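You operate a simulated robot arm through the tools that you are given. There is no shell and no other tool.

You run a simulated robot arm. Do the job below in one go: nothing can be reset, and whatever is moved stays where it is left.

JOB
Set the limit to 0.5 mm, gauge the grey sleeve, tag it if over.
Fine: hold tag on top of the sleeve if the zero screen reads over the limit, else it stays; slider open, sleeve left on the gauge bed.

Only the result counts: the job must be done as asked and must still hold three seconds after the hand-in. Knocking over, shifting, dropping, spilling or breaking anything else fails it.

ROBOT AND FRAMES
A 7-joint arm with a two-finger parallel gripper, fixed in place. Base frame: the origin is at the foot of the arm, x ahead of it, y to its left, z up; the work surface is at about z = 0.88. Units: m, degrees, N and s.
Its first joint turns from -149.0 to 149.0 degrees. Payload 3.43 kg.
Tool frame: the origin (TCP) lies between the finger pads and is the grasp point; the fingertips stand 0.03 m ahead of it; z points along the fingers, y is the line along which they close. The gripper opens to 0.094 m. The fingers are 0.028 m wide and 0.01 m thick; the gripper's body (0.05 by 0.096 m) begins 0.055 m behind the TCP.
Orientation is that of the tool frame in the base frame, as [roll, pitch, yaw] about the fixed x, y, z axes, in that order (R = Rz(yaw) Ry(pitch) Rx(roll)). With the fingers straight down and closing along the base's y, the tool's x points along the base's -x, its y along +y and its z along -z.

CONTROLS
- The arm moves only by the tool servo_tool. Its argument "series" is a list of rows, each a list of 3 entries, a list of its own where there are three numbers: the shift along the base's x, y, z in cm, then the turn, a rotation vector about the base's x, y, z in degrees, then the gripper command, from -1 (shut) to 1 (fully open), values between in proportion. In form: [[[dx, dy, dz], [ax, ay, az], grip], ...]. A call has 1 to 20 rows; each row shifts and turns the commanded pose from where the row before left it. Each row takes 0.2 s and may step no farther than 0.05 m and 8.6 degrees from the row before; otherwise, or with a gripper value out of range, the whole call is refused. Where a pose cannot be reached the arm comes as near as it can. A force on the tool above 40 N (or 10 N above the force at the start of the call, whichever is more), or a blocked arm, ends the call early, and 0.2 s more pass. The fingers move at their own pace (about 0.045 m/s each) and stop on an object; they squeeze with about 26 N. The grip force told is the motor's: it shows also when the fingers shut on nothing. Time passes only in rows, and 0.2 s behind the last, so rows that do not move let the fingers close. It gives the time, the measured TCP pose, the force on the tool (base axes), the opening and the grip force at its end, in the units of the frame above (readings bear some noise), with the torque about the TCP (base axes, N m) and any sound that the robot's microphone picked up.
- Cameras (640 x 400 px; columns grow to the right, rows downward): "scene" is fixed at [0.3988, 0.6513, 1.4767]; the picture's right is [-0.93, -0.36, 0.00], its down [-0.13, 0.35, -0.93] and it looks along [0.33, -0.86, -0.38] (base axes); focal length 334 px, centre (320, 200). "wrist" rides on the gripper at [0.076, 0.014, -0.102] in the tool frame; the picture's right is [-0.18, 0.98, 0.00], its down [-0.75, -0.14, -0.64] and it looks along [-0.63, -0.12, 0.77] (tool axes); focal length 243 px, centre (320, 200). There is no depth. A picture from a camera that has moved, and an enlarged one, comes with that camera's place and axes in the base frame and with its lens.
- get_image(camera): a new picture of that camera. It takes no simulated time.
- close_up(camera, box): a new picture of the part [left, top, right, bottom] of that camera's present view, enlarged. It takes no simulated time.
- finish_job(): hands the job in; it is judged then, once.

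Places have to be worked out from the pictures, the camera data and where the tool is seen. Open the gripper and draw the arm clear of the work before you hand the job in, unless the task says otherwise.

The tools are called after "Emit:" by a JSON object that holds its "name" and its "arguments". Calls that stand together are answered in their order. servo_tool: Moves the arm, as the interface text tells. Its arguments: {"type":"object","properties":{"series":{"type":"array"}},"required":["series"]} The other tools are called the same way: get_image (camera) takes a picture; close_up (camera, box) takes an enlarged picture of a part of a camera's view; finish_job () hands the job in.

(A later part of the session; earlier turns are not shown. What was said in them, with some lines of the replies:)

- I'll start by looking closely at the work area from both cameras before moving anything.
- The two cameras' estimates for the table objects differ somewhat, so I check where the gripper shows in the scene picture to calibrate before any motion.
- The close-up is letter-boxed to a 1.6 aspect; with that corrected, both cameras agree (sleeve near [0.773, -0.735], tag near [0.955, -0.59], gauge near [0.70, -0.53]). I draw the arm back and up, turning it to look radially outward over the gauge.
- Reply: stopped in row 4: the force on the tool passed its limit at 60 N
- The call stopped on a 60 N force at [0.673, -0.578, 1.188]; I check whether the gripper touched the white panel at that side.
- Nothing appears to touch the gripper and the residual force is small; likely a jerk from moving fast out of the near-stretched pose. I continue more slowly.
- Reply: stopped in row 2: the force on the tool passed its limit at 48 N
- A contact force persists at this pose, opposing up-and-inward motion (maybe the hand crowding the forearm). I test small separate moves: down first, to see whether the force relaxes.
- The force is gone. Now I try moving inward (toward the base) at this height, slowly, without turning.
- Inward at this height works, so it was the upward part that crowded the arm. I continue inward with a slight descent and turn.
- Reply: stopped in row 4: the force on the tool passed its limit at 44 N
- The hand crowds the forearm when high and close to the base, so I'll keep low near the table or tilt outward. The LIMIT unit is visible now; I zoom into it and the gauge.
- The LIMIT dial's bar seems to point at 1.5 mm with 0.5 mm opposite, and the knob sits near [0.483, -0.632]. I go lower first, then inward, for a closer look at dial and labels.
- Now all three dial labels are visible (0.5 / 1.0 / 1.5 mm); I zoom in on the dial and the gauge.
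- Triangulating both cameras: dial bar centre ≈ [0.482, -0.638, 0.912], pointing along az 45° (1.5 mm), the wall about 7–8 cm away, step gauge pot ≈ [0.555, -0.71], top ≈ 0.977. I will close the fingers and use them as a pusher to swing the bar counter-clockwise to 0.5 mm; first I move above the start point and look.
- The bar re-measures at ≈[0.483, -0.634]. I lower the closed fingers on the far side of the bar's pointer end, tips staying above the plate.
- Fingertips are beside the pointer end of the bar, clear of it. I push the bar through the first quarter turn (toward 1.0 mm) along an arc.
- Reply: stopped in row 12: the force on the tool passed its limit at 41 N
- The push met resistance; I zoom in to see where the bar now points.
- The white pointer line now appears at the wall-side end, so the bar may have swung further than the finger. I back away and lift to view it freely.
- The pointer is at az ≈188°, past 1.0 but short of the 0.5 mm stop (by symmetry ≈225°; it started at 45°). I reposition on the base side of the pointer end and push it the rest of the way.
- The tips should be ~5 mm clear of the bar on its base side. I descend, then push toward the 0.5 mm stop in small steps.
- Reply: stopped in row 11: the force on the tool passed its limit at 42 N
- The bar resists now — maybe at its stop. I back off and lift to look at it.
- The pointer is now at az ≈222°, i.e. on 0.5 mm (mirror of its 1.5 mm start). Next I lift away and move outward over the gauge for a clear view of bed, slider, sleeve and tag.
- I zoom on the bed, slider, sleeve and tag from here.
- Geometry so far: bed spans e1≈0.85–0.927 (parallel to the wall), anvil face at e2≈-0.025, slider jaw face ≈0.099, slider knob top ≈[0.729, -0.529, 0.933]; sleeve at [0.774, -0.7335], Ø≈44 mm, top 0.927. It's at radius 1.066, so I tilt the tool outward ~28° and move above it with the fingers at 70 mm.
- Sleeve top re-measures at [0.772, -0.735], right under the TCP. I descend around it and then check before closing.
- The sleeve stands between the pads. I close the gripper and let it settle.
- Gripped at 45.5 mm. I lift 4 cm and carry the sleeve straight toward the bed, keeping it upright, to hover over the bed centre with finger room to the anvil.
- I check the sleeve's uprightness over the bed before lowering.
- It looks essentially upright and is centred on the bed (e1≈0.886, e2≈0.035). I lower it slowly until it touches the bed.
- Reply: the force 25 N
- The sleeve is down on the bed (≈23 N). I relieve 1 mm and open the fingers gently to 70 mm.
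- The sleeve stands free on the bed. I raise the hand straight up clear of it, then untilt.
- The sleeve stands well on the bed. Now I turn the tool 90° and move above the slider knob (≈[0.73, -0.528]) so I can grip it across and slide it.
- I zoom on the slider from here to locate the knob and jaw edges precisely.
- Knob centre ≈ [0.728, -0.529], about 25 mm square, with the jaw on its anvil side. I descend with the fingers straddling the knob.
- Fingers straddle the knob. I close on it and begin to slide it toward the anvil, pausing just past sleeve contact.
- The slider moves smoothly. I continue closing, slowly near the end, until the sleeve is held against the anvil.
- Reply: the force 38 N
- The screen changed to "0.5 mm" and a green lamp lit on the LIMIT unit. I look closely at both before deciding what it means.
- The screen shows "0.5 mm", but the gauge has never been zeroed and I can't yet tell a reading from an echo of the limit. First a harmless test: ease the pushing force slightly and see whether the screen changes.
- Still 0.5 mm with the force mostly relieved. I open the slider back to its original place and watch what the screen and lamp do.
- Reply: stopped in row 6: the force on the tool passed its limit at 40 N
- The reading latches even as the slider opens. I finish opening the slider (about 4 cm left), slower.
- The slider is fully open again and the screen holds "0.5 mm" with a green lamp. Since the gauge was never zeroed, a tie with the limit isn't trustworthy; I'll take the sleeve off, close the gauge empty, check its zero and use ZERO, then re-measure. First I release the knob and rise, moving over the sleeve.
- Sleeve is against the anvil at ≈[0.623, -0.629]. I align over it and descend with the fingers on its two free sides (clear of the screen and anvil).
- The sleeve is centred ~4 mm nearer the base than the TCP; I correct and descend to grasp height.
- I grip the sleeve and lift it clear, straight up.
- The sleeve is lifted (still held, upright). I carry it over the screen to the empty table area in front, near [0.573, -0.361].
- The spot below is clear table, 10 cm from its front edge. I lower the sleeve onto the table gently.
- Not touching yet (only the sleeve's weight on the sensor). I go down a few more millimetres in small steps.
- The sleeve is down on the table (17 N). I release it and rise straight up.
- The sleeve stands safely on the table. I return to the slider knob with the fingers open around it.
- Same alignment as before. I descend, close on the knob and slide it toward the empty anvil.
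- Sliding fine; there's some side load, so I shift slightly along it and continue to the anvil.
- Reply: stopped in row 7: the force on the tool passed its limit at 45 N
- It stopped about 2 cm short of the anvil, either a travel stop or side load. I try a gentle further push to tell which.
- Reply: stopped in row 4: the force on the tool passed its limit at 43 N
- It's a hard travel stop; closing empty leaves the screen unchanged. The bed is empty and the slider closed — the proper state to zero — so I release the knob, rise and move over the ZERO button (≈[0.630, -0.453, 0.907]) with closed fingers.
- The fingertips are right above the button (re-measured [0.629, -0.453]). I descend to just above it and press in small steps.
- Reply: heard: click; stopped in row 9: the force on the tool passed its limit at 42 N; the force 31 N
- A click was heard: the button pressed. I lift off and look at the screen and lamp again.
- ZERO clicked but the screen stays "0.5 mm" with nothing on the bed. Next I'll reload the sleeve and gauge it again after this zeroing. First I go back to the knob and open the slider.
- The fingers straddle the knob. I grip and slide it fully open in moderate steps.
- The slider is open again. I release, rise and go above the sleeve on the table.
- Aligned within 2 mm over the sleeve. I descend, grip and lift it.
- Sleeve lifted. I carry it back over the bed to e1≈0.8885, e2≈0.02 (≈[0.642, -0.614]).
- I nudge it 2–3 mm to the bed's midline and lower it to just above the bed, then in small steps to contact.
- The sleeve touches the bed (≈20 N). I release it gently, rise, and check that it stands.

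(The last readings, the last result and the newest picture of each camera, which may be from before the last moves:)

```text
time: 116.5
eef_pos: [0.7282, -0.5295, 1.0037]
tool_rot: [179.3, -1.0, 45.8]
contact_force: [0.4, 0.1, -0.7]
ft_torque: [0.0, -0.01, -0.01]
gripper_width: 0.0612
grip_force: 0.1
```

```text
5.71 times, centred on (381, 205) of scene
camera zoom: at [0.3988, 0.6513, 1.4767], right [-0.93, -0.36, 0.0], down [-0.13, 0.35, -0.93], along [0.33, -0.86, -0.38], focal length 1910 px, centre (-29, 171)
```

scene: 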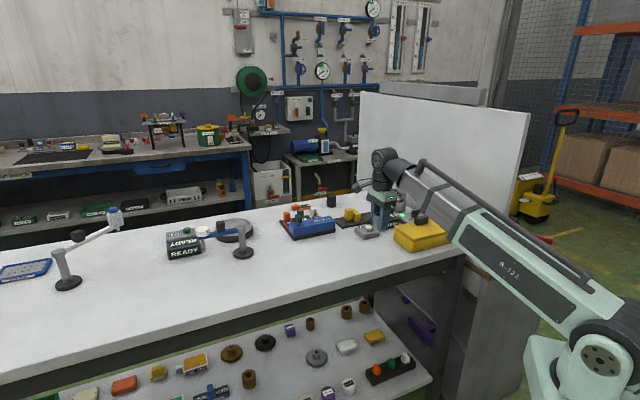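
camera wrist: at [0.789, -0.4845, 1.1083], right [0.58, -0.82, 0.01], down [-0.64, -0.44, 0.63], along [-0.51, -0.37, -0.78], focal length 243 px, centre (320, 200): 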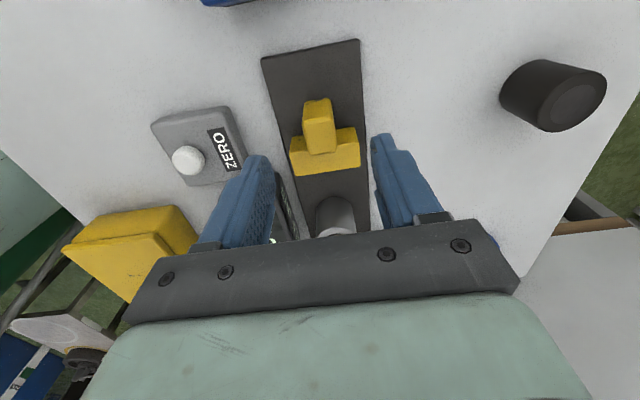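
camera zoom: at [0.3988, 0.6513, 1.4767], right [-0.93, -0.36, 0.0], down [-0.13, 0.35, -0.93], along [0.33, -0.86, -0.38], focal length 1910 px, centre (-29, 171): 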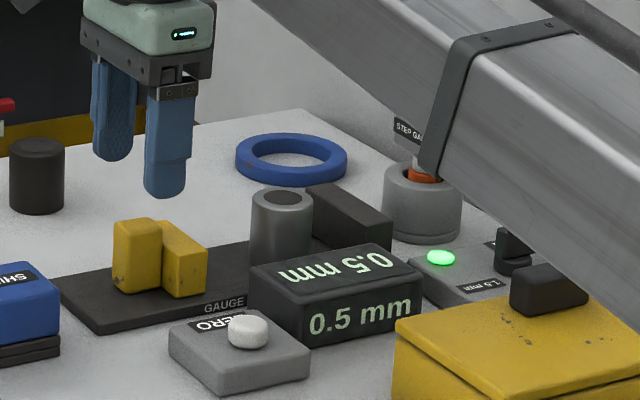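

The sleeve stands on the bed and I'm over the knob. I descend, grip the knob and close the slider toward the sleeve.

Emit:
{"name": "servo_tool", "arguments": {"series": [[[0.05, 0, -1], [0, 0, 0], 0.3], [[0, 0, -1.5], [0, 0, 0], 0.3], [[0, 0, -1.5], [0, 0, 0], 0.3], [[0, 0, -1.5], [0, 0, 0], 0.3], [[0, 0, -1.2], [0, 0, 0], 0.3], [[0, 0, -0.6], [0, 0, 0], 0.3], [[0, 0, 0], [0, 0, 0], -1], [[0, 0, 0], [0, 0, 0], -1], [[0, 0, 0], [0, 0, 0], -1], [[0, 0, 0], [0, 0, 0], -1], [[-0.3, -0.3, 0], [0, 0, 0], -1], [[-0.5, -0.5, 0], [0, 0, 0], -1], [[-0.6, -0.6, 0], [0, 0, 0], -1], [[-0.6, -0.6, 0], [0, 0, 0], -1], [[-0.6, -0.6, 0], [0, 0, 0], -1], [[-0.6, -0.6, 0], [0, 0, 0], -1], [[-0.5, -0.6, 0], [0, 0, 0], -1], [[-0.4, -0.5, 0], [0, 0, 0], -1], [[-0.4, -0.4, 0], [0, 0, 0], -1], [[0, 0, 0], [0, 0, 0], -1]]}}

Emit:
{"name": "close_up", "arguments": {"camera": "scene", "box": [325, 180, 437, 250]}}

```text
time: 120.7
eef_pos: [0.6819, -0.5764, 0.9328]
tool_rot: [179.1, -1.0, 45.9]
contact_force: [16.1, -12.9, 4.8]
ft_torque: [0.17, 0.02, -0.78]
gripper_width: 0.0281
grip_force: 44.9
```

```text
5.71 times, centred on (381, 215) of scene
camera zoom: at [0.3988, 0.6513, 1.4767], right [-0.93, -0.36, 0.0], down [-0.13, 0.35, -0.93], along [0.33, -0.86, -0.38], focal length 1910 px, centre (-29, 114)
```

zoom: 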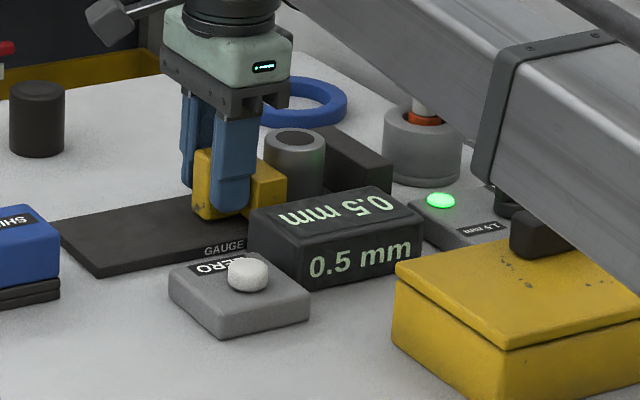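

Nearly there; I finish closing in small steps until the sleeve is clamped against the anvil.

Emit:
{"name": "servo_tool", "arguments": {"series": [[[-0.15, -0.35, 0], [0, 0, 0], -1], [[-0.25, -0.3, 0], [0, 0, 0], -1], [[-0.2, -0.2, 0], [0, 0, 0], -1], [[-0.2, -0.2, 0], [0, 0, 0], -1], [[-0.15, -0.15, 0], [0, 0, 0], -1], [[-0.15, -0.15, 0], [0, 0, 0], -1], [[-0.1, -0.1, 0], [0, 0, 0], -1], [[-0.1, -0.1, 0], [0, 0, 0], -1], [[-0.1, -0.1, 0], [0, 0, 0], -1], [[-0.1, -0.1, 0], [0, 0, 0], -1], [[0, 0, 0], [0, 0, 0], -1], [[0, 0, 0], [0, 0, 0], -1]]}}

Emit:
{"name": "close_up", "arguments": {"camera": "scene", "box": [325, 180, 437, 250]}}

Emit:
{"name": "close_up", "arguments": {"camera": "scene", "box": [350, 190, 430, 240]}}

```text
time: 122.8
eef_pos: [0.6699, -0.588, 0.9334]
tool_rot: [179.3, -1.5, 45.8]
contact_force: [7.4, 9.4, -1.0]
ft_torque: [-0.34, 0.58, -1.11]
gripper_width: 0.0284
grip_force: 45.2
stopped in row 10: the force on the tool passed its limit at 44 N (the readings are from after the stop); the commanded pose is now the measured one
```

```text
5.71 times, centred on (381, 215) of scene
camera zoom: at [0.3988, 0.6513, 1.4767], right [-0.93, -0.36, 0.0], down [-0.13, 0.35, -0.93], along [0.33, -0.86, -0.38], focal length 1910 px, centre (-29, 114)
```

zoom: 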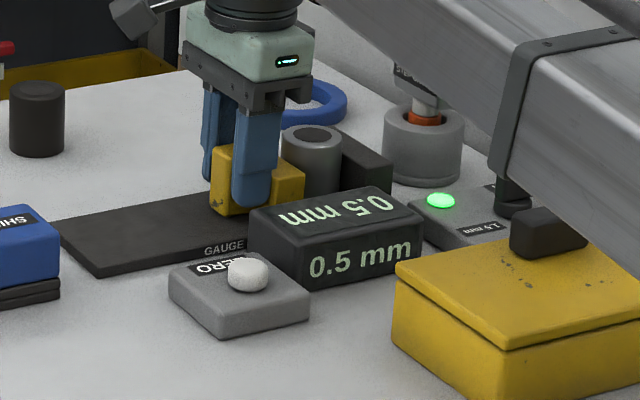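

```text
8.00 times, centred on (390, 215) of scene
camera zoom: at [0.3988, 0.6513, 1.4767], right [-0.93, -0.36, 0.0], down [-0.13, 0.35, -0.93], along [0.33, -0.86, -0.38], focal length 2674 px, centre (-240, 80)
```

zoom: 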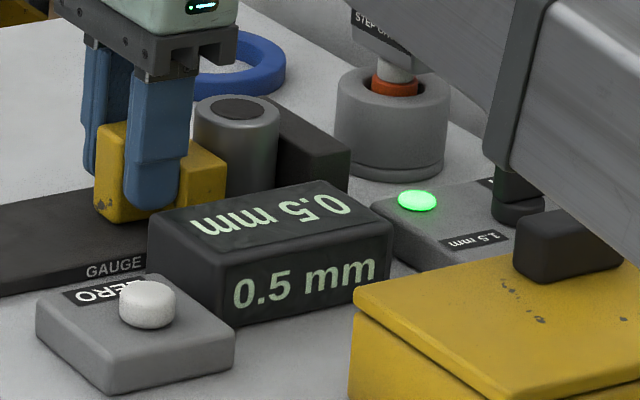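

With the sleeve clamped again the screen still says 0.5 mm — identical to the dial, unaffected by ZERO with an empty bed, so it is likely the armed limit and ZERO starts the actual gauging with a part clamped. I release the knob (slider left closed), rise and go over the ZERO button.

Emit:
{"name": "servo_tool", "arguments": {"series": [[[0, 0, 0], [0, 0, 0], 0], [[0, 0, 0], [0, 0, 0], 0.3], [[0, 0, 0], [0, 0, 0], 0.3], [[0, 0, 1], [0, 0, 0], 0.3], [[0, 0, 1.5], [0, 0, 0], 0.3], [[0, 0, 1.5], [0, 0, 0], 0.3], [[0, 0, 1.5], [0, 0, 0], 0.3], [[0, 0, 1.3], [0, 0, 0], 0.3], [[-0.4, 1.5, 0], [0, 0, 0], -1], [[-0.5, 1.7, 0], [0, 0, 0], -1], [[-0.5, 1.7, 0], [0, 0, 0], -1], [[-0.5, 1.7, 0], [0, 0, 0], -1], [[-0.5, 1.7, 0], [0, 0, 0], -1], [[-0.5, 1.7, 0], [0, 0, 0], -1], [[-0.6, 1.7, 0], [0, 0, 0], -1], [[-0.6, 1.7, 0], [0, 0, 0], -1], [[0, 0, 0], [0, 0, 0], -1]]}}

Emit:
{"name": "get_image", "arguments": {"camera": "wrist"}}

Emit:
{"name": "close_up", "arguments": {"camera": "scene", "box": [325, 180, 437, 250]}}

```text
time: 126.4
eef_pos: [0.6277, -0.4565, 1.0003]
tool_rot: [179.3, -1.3, 45.9]
contact_force: [0.7, 0.6, -0.1]
ft_torque: [0.01, -0.01, -0.02]
gripper_width: 0.0
grip_force: 25.9
```

```text
taken
camera wrist: at [0.6876, -0.4119, 1.1045], right [0.58, -0.82, 0.01], down [-0.64, -0.45, 0.62], along [-0.5, -0.36, -0.78], focal length 243 px, centre (320, 200)
```

wrist: 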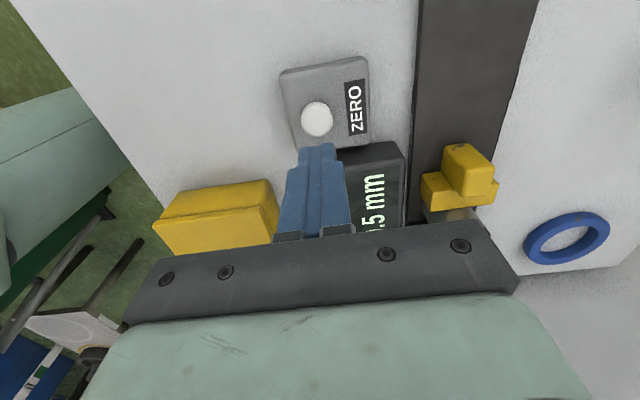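

```text
5.71 times, centred on (381, 215) of scene
camera zoom: at [0.3988, 0.6513, 1.4767], right [-0.93, -0.36, 0.0], down [-0.13, 0.35, -0.93], along [0.33, -0.86, -0.38], focal length 1910 px, centre (-29, 114)
```

zoom: 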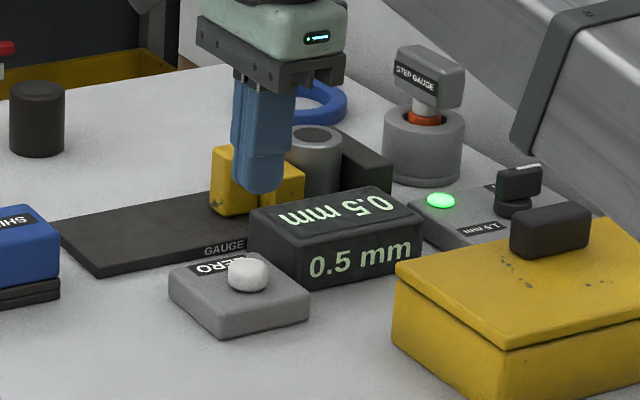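

Slider stays closed on the sleeve. I press ZERO now, as before, in small steps.

Emit:
{"name": "servo_tool", "arguments": {"series": [[[0.1, 0.25, -1], [0, 0, 0], -1], [[0, 0, -1.5], [0, 0, 0], -1], [[0, 0, -1.5], [0, 0, 0], -1], [[0, 0, -1.2], [0, 0, 0], -1], [[0, 0, -0.5], [0, 0, 0], -1], [[0, 0, -0.2], [0, 0, 0], -1], [[0, 0, -0.2], [0, 0, 0], -1], [[0, 0, -0.2], [0, 0, 0], -1], [[0, 0, -0.2], [0, 0, 0], -1], [[0, 0, 0], [0, 0, 0], -1]]}}

Emit:
{"name": "close_up", "arguments": {"camera": "scene", "box": [325, 190, 437, 260]}}

```text
time: 128.6
eef_pos: [0.6281, -0.4538, 0.9383]
tool_rot: [179.1, -1.4, 45.9]
contact_force: [2.7, -8.1, 29.2]
ft_torque: [-0.48, 0.18, 0.03]
gripper_width: 0.0
grip_force: 26.1
heard: click
```

```text
5.71 times, centred on (381, 225) of scene
camera zoom: at [0.3988, 0.6513, 1.4767], right [-0.93, -0.36, 0.0], down [-0.13, 0.35, -0.93], along [0.33, -0.86, -0.38], focal length 1910 px, centre (-29, 57)
```

zoom: 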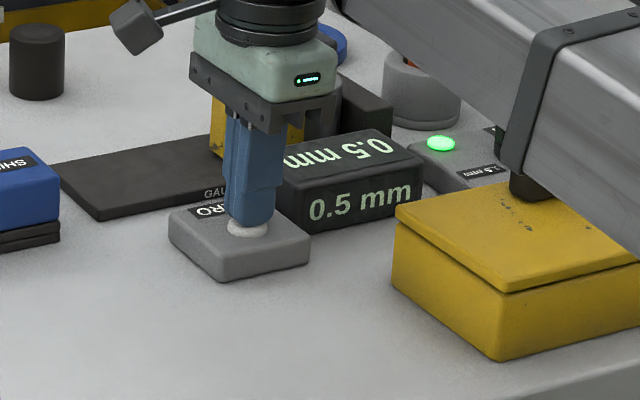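

The click came again; I lift off and look at the screen and lamp.

Emit:
{"name": "servo_tool", "arguments": {"series": [[[0, 0, 0.6], [0, 0, 0], -1], [[0, 0, 1], [0, 0, 0], -1], [[0, 0, 1.5], [0, 0, 0], -1], [[0, 0, 1.5], [0, 0, 0], -1], [[0, 0, 1.5], [0, 0, 0], -1], [[0, 0, 0], [0, 0, 0], -1], [[0, 0, 0], [0, 0, 0], -1], [[0, 0, 0], [0, 0, 0], -1], [[0, 0, 0], [0, 0, 0], -1]]}}

Emit:
{"name": "close_up", "arguments": {"camera": "scene", "box": [345, 185, 441, 245]}}

Emit:
{"name": "get_image", "arguments": {"camera": "scene"}}

```text
time: 130.6
eef_pos: [0.6307, -0.4541, 0.9961]
tool_rot: [179.3, -1.3, 45.9]
contact_force: [0.4, -0.1, 0.3]
ft_torque: [0.02, 0.01, 0.0]
gripper_width: 0.0
grip_force: 26.0
```

```text
6.67 times, centred on (393, 215) of scene
camera zoom: at [0.3988, 0.6513, 1.4767], right [-0.93, -0.36, 0.0], down [-0.13, 0.35, -0.93], along [0.33, -0.86, -0.38], focal length 2229 px, centre (-167, 100)
```

zoom: 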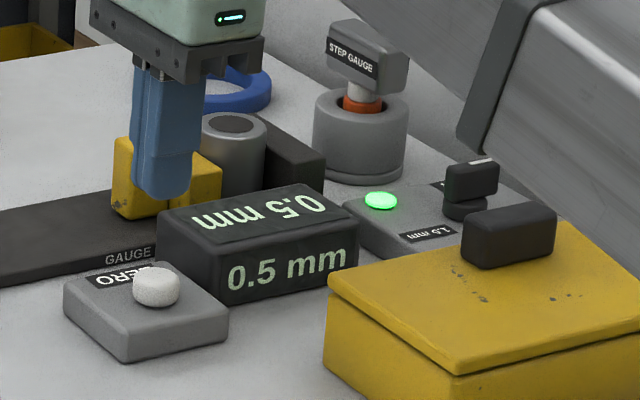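

```text
taken
```

scene: 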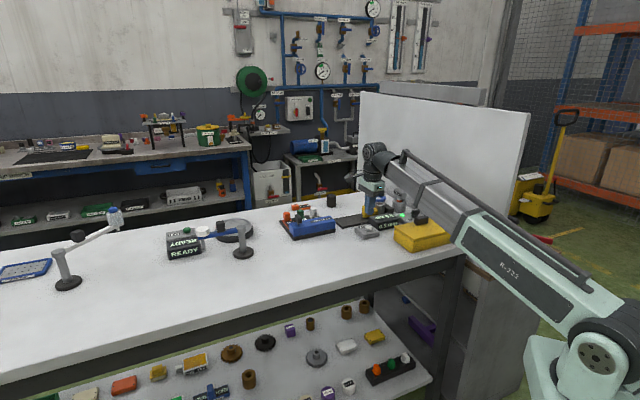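

ZERO with the part clamped changes nothing: the screen keeps 0.5 mm, lamp green. I now open the slider (required at the end anyway) and will test ZERO once with the slider open, to be sure the reading isn't a stale unzeroed one.

Emit:
{"name": "servo_tool", "arguments": {"series": [[[0.4, -1.5, 0.3], [0, 0, 0], 0.3], [[0.5, -1.7, 0], [0, 0, 0], 0.3], [[0.5, -1.7, 0], [0, 0, 0], 0.3], [[0.5, -1.7, 0], [0, 0, 0], 0.3], [[0.5, -1.7, 0], [0, 0, 0], 0.3], [[0.5, -1.7, 0], [0, 0, 0], 0.3], [[0.5, -1.7, 0], [0, 0, 0], 0.3], [[0.53, -1.69, 0], [0, 0, 0], 0.3], [[0, 0, -1], [0, 0, 0], 0.3], [[0, 0, -1.5], [0, 0, 0], 0.3], [[0, 0, -1.5], [0, 0, 0], 0.3], [[0, 0, -1.5], [0, 0, 0], 0.3], [[0, 0, -0.8], [0, 0, 0], 0.3], [[0, 0, -0.4], [0, 0, 0], 0.3], [[0, 0, 0], [0, 0, 0], 0.3]]}}

Emit:
{"name": "get_image", "arguments": {"camera": "wrist"}}

```text
time: 133.8
eef_pos: [0.6687, -0.5867, 0.9334]
tool_rot: [179.2, -1.4, 45.9]
contact_force: [0.3, 0.4, -0.4]
ft_torque: [-0.01, 0.01, -0.02]
gripper_width: 0.0612
grip_force: 0.1
```

```text
taken
camera wrist: at [0.7282, -0.5424, 1.0374], right [0.58, -0.82, 0.01], down [-0.64, -0.45, 0.62], along [-0.5, -0.36, -0.78], focal length 243 px, centre (320, 200)
```

wrist: 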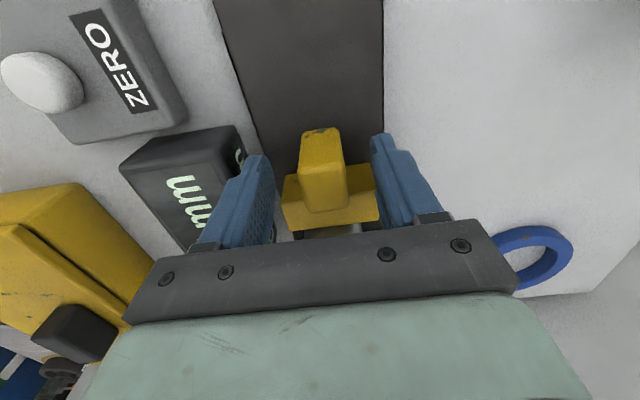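

I grip the knob and slide it fully open.

Emit:
{"name": "servo_tool", "arguments": {"series": [[[0, 0, 0], [0, 0, 0], -1], [[0, 0, 0], [0, 0, 0], -1], [[0, 0, 0], [0, 0, 0], -1], [[0, 0, 0], [0, 0, 0], -1], [[0.25, 0.25, 0], [0, 0, 0], -1], [[0.45, 0.45, 0], [0, 0, 0], -1], [[0.5, 0.5, 0], [0, 0, 0], -1], [[0.5, 0.5, 0], [0, 0, 0], -1], [[0.5, 0.5, 0], [0, 0, 0], -1], [[0.5, 0.5, 0], [0, 0, 0], -1], [[0.5, 0.5, 0], [0, 0, 0], -1], [[0.5, 0.5, 0], [0, 0, 0], -1], [[0.5, 0.5, 0], [0, 0, 0], -1], [[0.5, 0.5, 0], [0, 0, 0], -1], [[0.5, 0.5, 0], [0, 0, 0], -1], [[0.5, 0.4, 0], [0, 0, 0], -1], [[0.2, 0.1, 0], [0, 0, 0], -1], [[0, 0, 0], [0, 0, 0], -1]]}}

Emit:
{"name": "close_up", "arguments": {"camera": "scene", "box": [325, 180, 437, 250]}}

```text
time: 134.7
eef_pos: [0.6644, -0.5815, 0.9323]
tool_rot: [-179.9, -1.4, 45.8]
contact_force: [-0.3, 2.8, 7.0]
ft_torque: [0.83, 0.78, -0.87]
gripper_width: 0.0443
grip_force: 44.6
stopped in row 4: the force on the tool passed its limit at 41 N (the readings are from after the stop); the commanded pose is now the measured one
```

```text
5.71 times, centred on (381, 215) of scene
camera zoom: at [0.3988, 0.6513, 1.4767], right [-0.93, -0.36, 0.0], down [-0.13, 0.35, -0.93], along [0.33, -0.86, -0.38], focal length 1910 px, centre (-29, 114)
```

zoom: 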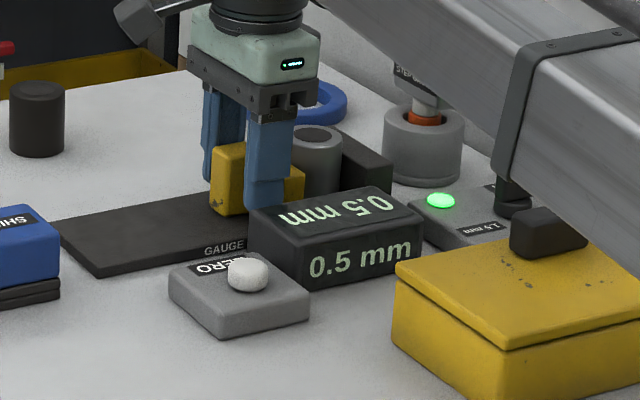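

The grip stopped at 44 mm, so something is off between fingers and knob. I look closely before doing anything else.

Emit:
{"name": "get_image", "arguments": {"camera": "wrist"}}

Emit:
{"name": "close_up", "arguments": {"camera": "scene", "box": [350, 185, 398, 215]}}

Emit:
{"name": "close_up", "arguments": {"camera": "wrist", "box": [220, 110, 440, 250]}}

```text
taken
camera wrist: at [0.7256, -0.54, 1.0368], right [0.58, -0.82, -0.01], down [-0.64, -0.45, 0.62], along [-0.51, -0.35, -0.78], focal length 243 px, centre (320, 200)
```

wrist: 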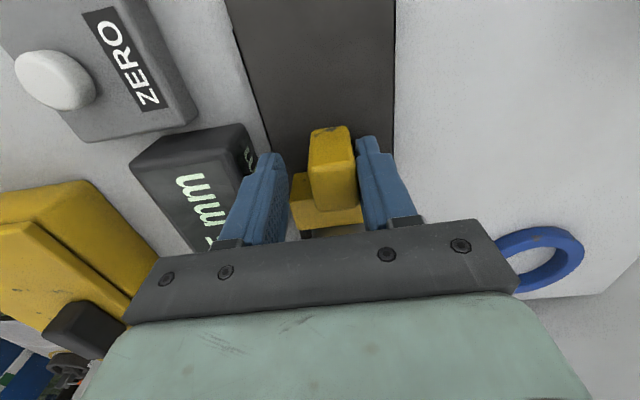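

```text
13.33 times, centred on (374, 200) of scene
camera zoom: at [0.3988, 0.6513, 1.4767], right [-0.93, -0.36, 0.0], down [-0.13, 0.35, -0.93], along [0.33, -0.86, -0.38], focal length 4457 px, centre (-400, 200)
```

zoom: 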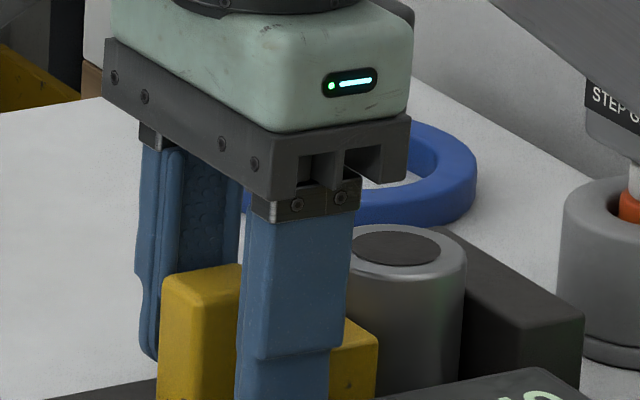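

```text
2.86 times, centred on (330, 180) of wrist
camera zoom: at [0.7256, -0.54, 1.0368], right [0.58, -0.82, -0.01], down [-0.64, -0.45, 0.62], along [-0.51, -0.35, -0.78], focal length 693 px, centre (291, 257)
```

zoom: 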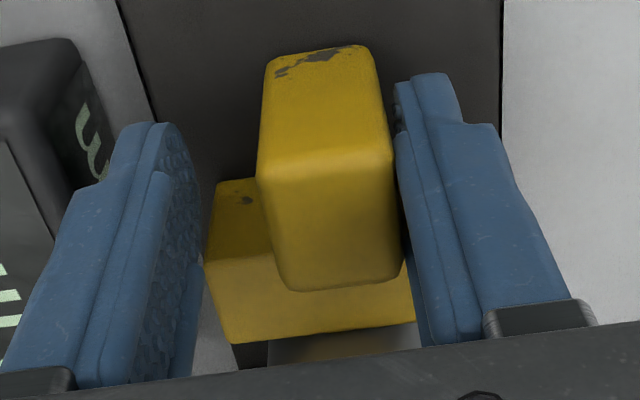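

The -e1 finger caught the jaw's end corner (knob is at ≈[0.668, -0.588], hand pushed aside). I reopen, shift about 4 mm away from the jaw and recentre, then grip again.

Emit:
{"name": "servo_tool", "arguments": {"series": [[[0, 0, 0], [0, 0, 0], 0.3], [[0, 0, 0], [0, 0, 0], 0.3], [[0.33, -0.15, 0], [0, 0, 0], 0.3], [[0.35, -0.18, 0], [0, 0, 0], 0.3], [[0.1, 0.1, 0], [0, 0, 0], 0.3], [[0, 0, 0], [0, 0, 0], 0.3]]}}

Emit:
{"name": "close_up", "arguments": {"camera": "wrist", "box": [220, 110, 440, 250]}}

```text
time: 136.1
eef_pos: [0.6733, -0.5858, 0.931]
tool_rot: [-180.0, -1.3, 45.8]
contact_force: [0.7, 0.3, 0.0]
ft_torque: [-0.04, 0.02, 0.01]
gripper_width: 0.061
grip_force: 0.1
```

```text
2.86 times, centred on (330, 180) of wrist
camera zoom: at [0.734, -0.5421, 1.036], right [0.58, -0.82, 0.0], down [-0.64, -0.45, 0.62], along [-0.51, -0.36, -0.78], focal length 693 px, centre (291, 257)
```

zoom: 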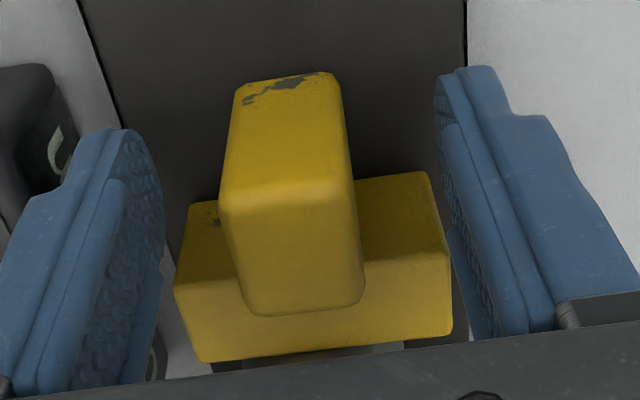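

Now centred with a 4–5 mm offset away from the jaw. I grip.

Emit:
{"name": "servo_tool", "arguments": {"series": [[[0, 0, 0], [0, 0, 0], -0.2], [[0, 0, 0], [0, 0, 0], -1], [[0, 0, 0], [0, 0, 0], -1], [[0, 0, 0], [0, 0, 0], -1]]}}

```text
time: 137.1
eef_pos: [0.6727, -0.5855, 0.9318]
tool_rot: [-180.0, -1.4, 45.8]
contact_force: [0.9, 0.5, -0.1]
ft_torque: [-0.01, -0.02, -0.78]
gripper_width: 0.0281
grip_force: 45.0
```

Good grip at 28 mm. I slide the slider fully open.

Emit:
{"name": "servo_tool", "arguments": {"series": [[[0.25, 0.25, 0], [0, 0, 0], -1], [[0.45, 0.45, 0], [0, 0, 0], -1], [[0.5, 0.5, 0], [0, 0, 0], -1], [[0.5, 0.5, 0], [0, 0, 0], -1], [[0.5, 0.5, 0], [0, 0, 0], -1], [[0.5, 0.5, 0], [0, 0, 0], -1], [[0.5, 0.5, 0], [0, 0, 0], -1], [[0.5, 0.5, 0], [0, 0, 0], -1], [[0.5, 0.5, 0], [0, 0, 0], -1], [[0.5, 0.5, 0], [0, 0, 0], -1], [[0.5, 0.5, 0], [0, 0, 0], -1], [[0.45, 0.45, 0], [0, 0, 0], -1], [[0.2, 0.2, 0], [0, 0, 0], -1], [[0, 0, 0], [0, 0, 0], -1]]}}

Emit:
{"name": "close_up", "arguments": {"camera": "scene", "box": [325, 180, 437, 250]}}

```text
time: 140.1
eef_pos: [0.7314, -0.5279, 0.9328]
tool_rot: [-180.0, -1.4, 45.7]
contact_force: [-10.9, -4.9, -9.6]
ft_torque: [0.76, -0.77, -0.69]
gripper_width: 0.0282
grip_force: 44.8
```

```text
5.71 times, centred on (381, 215) of scene
camera zoom: at [0.3988, 0.6513, 1.4767], right [-0.93, -0.36, 0.0], down [-0.13, 0.35, -0.93], along [0.33, -0.86, -0.38], focal length 1910 px, centre (-29, 114)
```

zoom: 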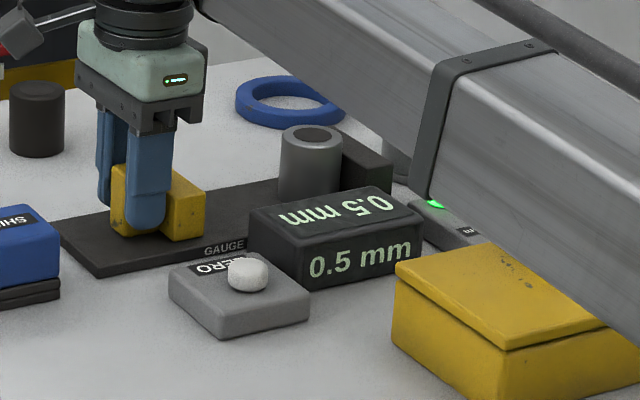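

Slider at its open stop. I release, rise, go to ZERO and press it once with the slider open.

Emit:
{"name": "servo_tool", "arguments": {"series": [[[-0.1, -0.05, 0.1], [0, 0, 0], 0], [[0, 0, 0], [0, 0, 0], 0.3], [[0, 0, 0], [0, 0, 0], 0.3], [[0, 0, 1], [0, 0, 0], 0.3], [[0, 0, 1.5], [0, 0, 0], 0.3], [[0, 0, 1.5], [0, 0, 0], 0.3], [[0, 0, 1.5], [0, 0, 0], 0.3], [[0, 0, 1], [0, 0, 0], 0.3], [[-1.2, 0.9, 0], [0, 0, 0], -1], [[-1.5, 1.1, 0], [0, 0, 0], -1], [[-1.5, 1.1, 0], [0, 0, 0], -1], [[-1.5, 1.1, 0], [0, 0, 0], -1], [[-1.5, 1.1, 0], [0, 0, 0], -1], [[-1.5, 1.1, 0], [0, 0, 0], -1], [[-1.4, 1.0, 0], [0, 0, 0], -1], [[0, 0, 0], [0, 0, 0], -1]]}}

Emit:
{"name": "get_image", "arguments": {"camera": "wrist"}}

```text
time: 143.4
eef_pos: [0.6274, -0.4553, 0.9999]
tool_rot: [179.9, -1.4, 45.8]
contact_force: [-0.3, -0.9, 0.8]
ft_torque: [0.03, 0.01, -0.01]
gripper_width: 0.0
grip_force: 25.9
```

```text
taken
camera wrist: at [0.6899, -0.411, 1.1028], right [0.58, -0.82, 0.0], down [-0.64, -0.45, 0.62], along [-0.51, -0.36, -0.78], focal length 243 px, centre (320, 200)
```

wrist: 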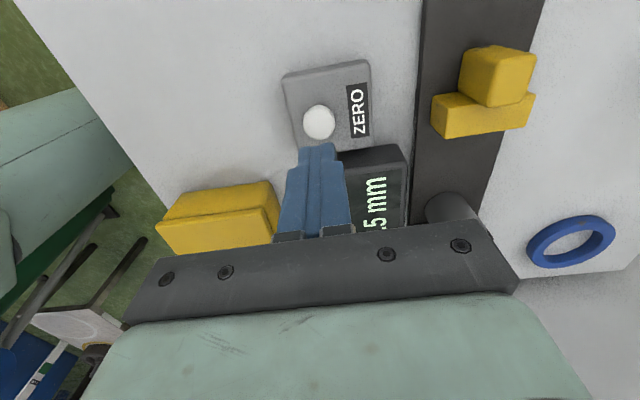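

Over the button; I press it and lift off again, then read the screen.

Emit:
{"name": "servo_tool", "arguments": {"series": [[[0.1, 0.15, -1], [0, 0, 0], -1], [[0, 0, -1.5], [0, 0, 0], -1], [[0, 0, -1.5], [0, 0, 0], -1], [[0, 0, -1.2], [0, 0, 0], -1], [[0, 0, -0.5], [0, 0, 0], -1], [[0, 0, -0.2], [0, 0, 0], -1], [[0, 0, -0.2], [0, 0, 0], -1], [[0, 0, -0.2], [0, 0, 0], -1], [[0, 0, 0.4], [0, 0, 0], -1], [[0, 0, 1], [0, 0, 0], -1], [[0, 0, 1.5], [0, 0, 0], -1], [[0, 0, 1.5], [0, 0, 0], -1], [[0, 0, 1.5], [0, 0, 0], -1], [[0, 0, 0], [0, 0, 0], -1], [[0, 0, 0], [0, 0, 0], -1]]}}

Emit:
{"name": "close_up", "arguments": {"camera": "scene", "box": [325, 180, 437, 250]}}

```text
time: 146.7
eef_pos: [0.6303, -0.4516, 0.9942]
tool_rot: [179.9, -1.4, 45.8]
contact_force: [0.3, 0.5, 0.1]
ft_torque: [0.04, 0.01, 0.0]
gripper_width: 0.0001
grip_force: 26.1
heard: click
```

```text
5.71 times, centred on (381, 215) of scene
camera zoom: at [0.3988, 0.6513, 1.4767], right [-0.93, -0.36, 0.0], down [-0.13, 0.35, -0.93], along [0.33, -0.86, -0.38], focal length 1910 px, centre (-29, 114)
```

zoom: 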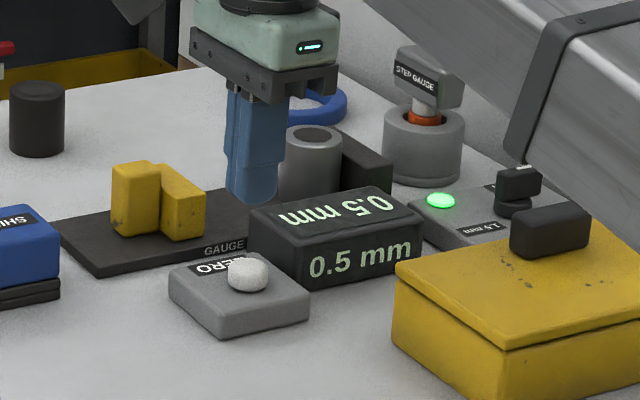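

ZERO has no effect in any state; gauged twice (before and after zeroing), the screen reads 0.5 mm with a green LIMIT lamp — not over the 0.5 mm limit — so the tag stays. Sleeve is on the bed and the slider open; I withdraw the arm to empty space and open the gripper.

Emit:
{"name": "servo_tool", "arguments": {"series": [[[0, 0.5, 0.8], [0, 0, 0], -1], [[0, 1.2, 1], [0, 0, 0], 0], [[0, 1.5, 1], [0, 0, 0], 0.5], [[0, 1.5, 1], [0, 0, 0], 1], [[0, 1.5, 0.5], [0, 0, 0], 1], [[0, 1.5, 0], [0, 0, 0], 1], [[0, 1.5, 0], [0, 0, 0], 1], [[0, 1.5, 0], [0, 0, 0], 1], [[0, 1.5, 0], [0, 0, 0], 1], [[0, 1.5, 0], [0, 0, 0], 1], [[0, 0, 0], [0, 0, 0], 1], [[0, 0, 0], [0, 0, 0], 1]]}}

Emit:
{"name": "get_image", "arguments": {"camera": "scene"}}

Emit:
{"name": "close_up", "arguments": {"camera": "scene", "box": [280, 180, 440, 260]}}

Emit:
{"name": "close_up", "arguments": {"camera": "scene", "box": [390, 190, 438, 220]}}

Emit:
{"name": "get_image", "arguments": {"camera": "wrist"}}

```text
time: 149.2
eef_pos: [0.6299, -0.3162, 1.0362]
tool_rot: [180.0, -1.4, 45.8]
contact_force: [-0.7, -0.4, 0.2]
ft_torque: [-0.01, -0.02, -0.02]
gripper_width: 0.094
grip_force: 0.1
```

```text
taken
```

scene: 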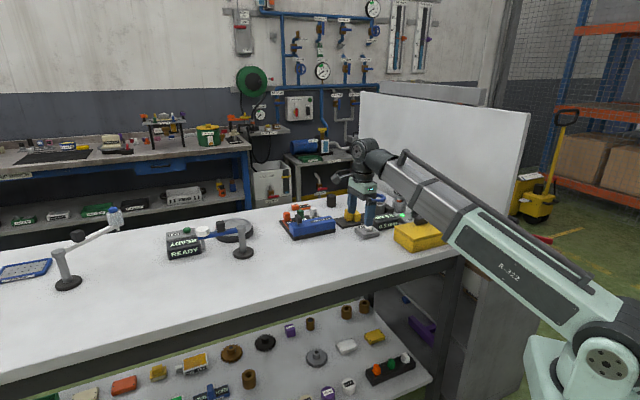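

```text
4.00 times, centred on (360, 220) of scene
camera zoom: at [0.3988, 0.6513, 1.4767], right [-0.93, -0.36, 0.0], down [-0.13, 0.35, -0.93], along [0.33, -0.86, -0.38], focal length 1337 px, centre (160, 120)
```

zoom: 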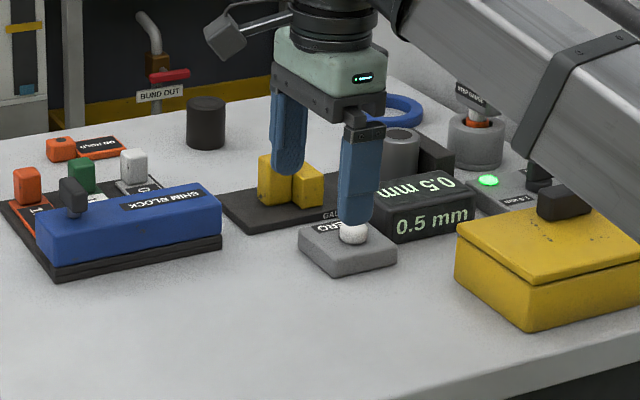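

```text
13.33 times, centred on (414, 205) of scene
camera zoom: at [0.3988, 0.6513, 1.4767], right [-0.93, -0.36, 0.0], down [-0.13, 0.35, -0.93], along [0.33, -0.86, -0.38], focal length 4457 px, centre (-933, 133)
```

zoom: 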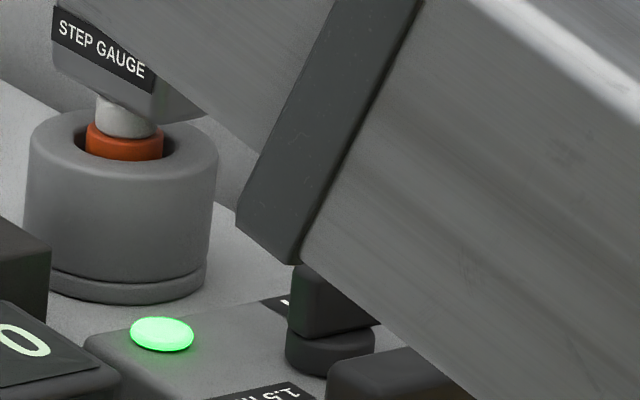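

```text
taken
camera wrist: at [0.6916, -0.2727, 1.1407], right [0.58, -0.82, 0.0], down [-0.64, -0.45, 0.62], along [-0.51, -0.36, -0.78], focal length 243 px, centre (320, 200)
```

wrist: 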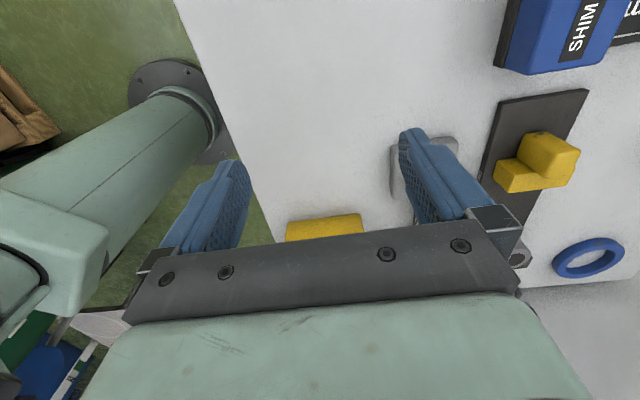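

Final check: sleeve upright on the bed, slider open, dial on 0.5 mm with the screen at 0.5 mm (not over), the hold tag untouched, the gripper open and clear of the work. I hand the job in.

Emit:
{"name": "finish_job", "arguments": {}}

```text
The job is handed in.
```

I set the limit dial to 0.5 mm and gauged the grey sleeve. The screen read 0.5 mm and the lamp on the LIMIT unit turned green. That is not over the limit, so I left the hold tag where it was.

- **End state:** the sleeve is standing on the gauge bed, the slider is fully open, and the gripper is open and clear of the work.
- **Reading equals the limit:** I took "over" to mean strictly above 0.5 mm. If an equal reading should count as over, the tag should have gone on.
- **Zeroing:** the first reading was taken before ZERO had been pressed. I lifted the sleeve off, pressed ZERO with the bed empty, put the sleeve back and closed the slider again. The screen still showed 0.5 mm.
- **Screen may be holding its first value:** it never changed after that first reading. Opening the slider made no difference, and neither did two more ZERO presses, one with the sleeve clamped and one with the slider open. So I can't be sure the second reading was a fresh one.

The arm hit its force limit and stopped several times, while I drew it back at the start, turned the dial, pressed ZERO and worked the slider. I saw nothing else on the bench moved or knocked over.
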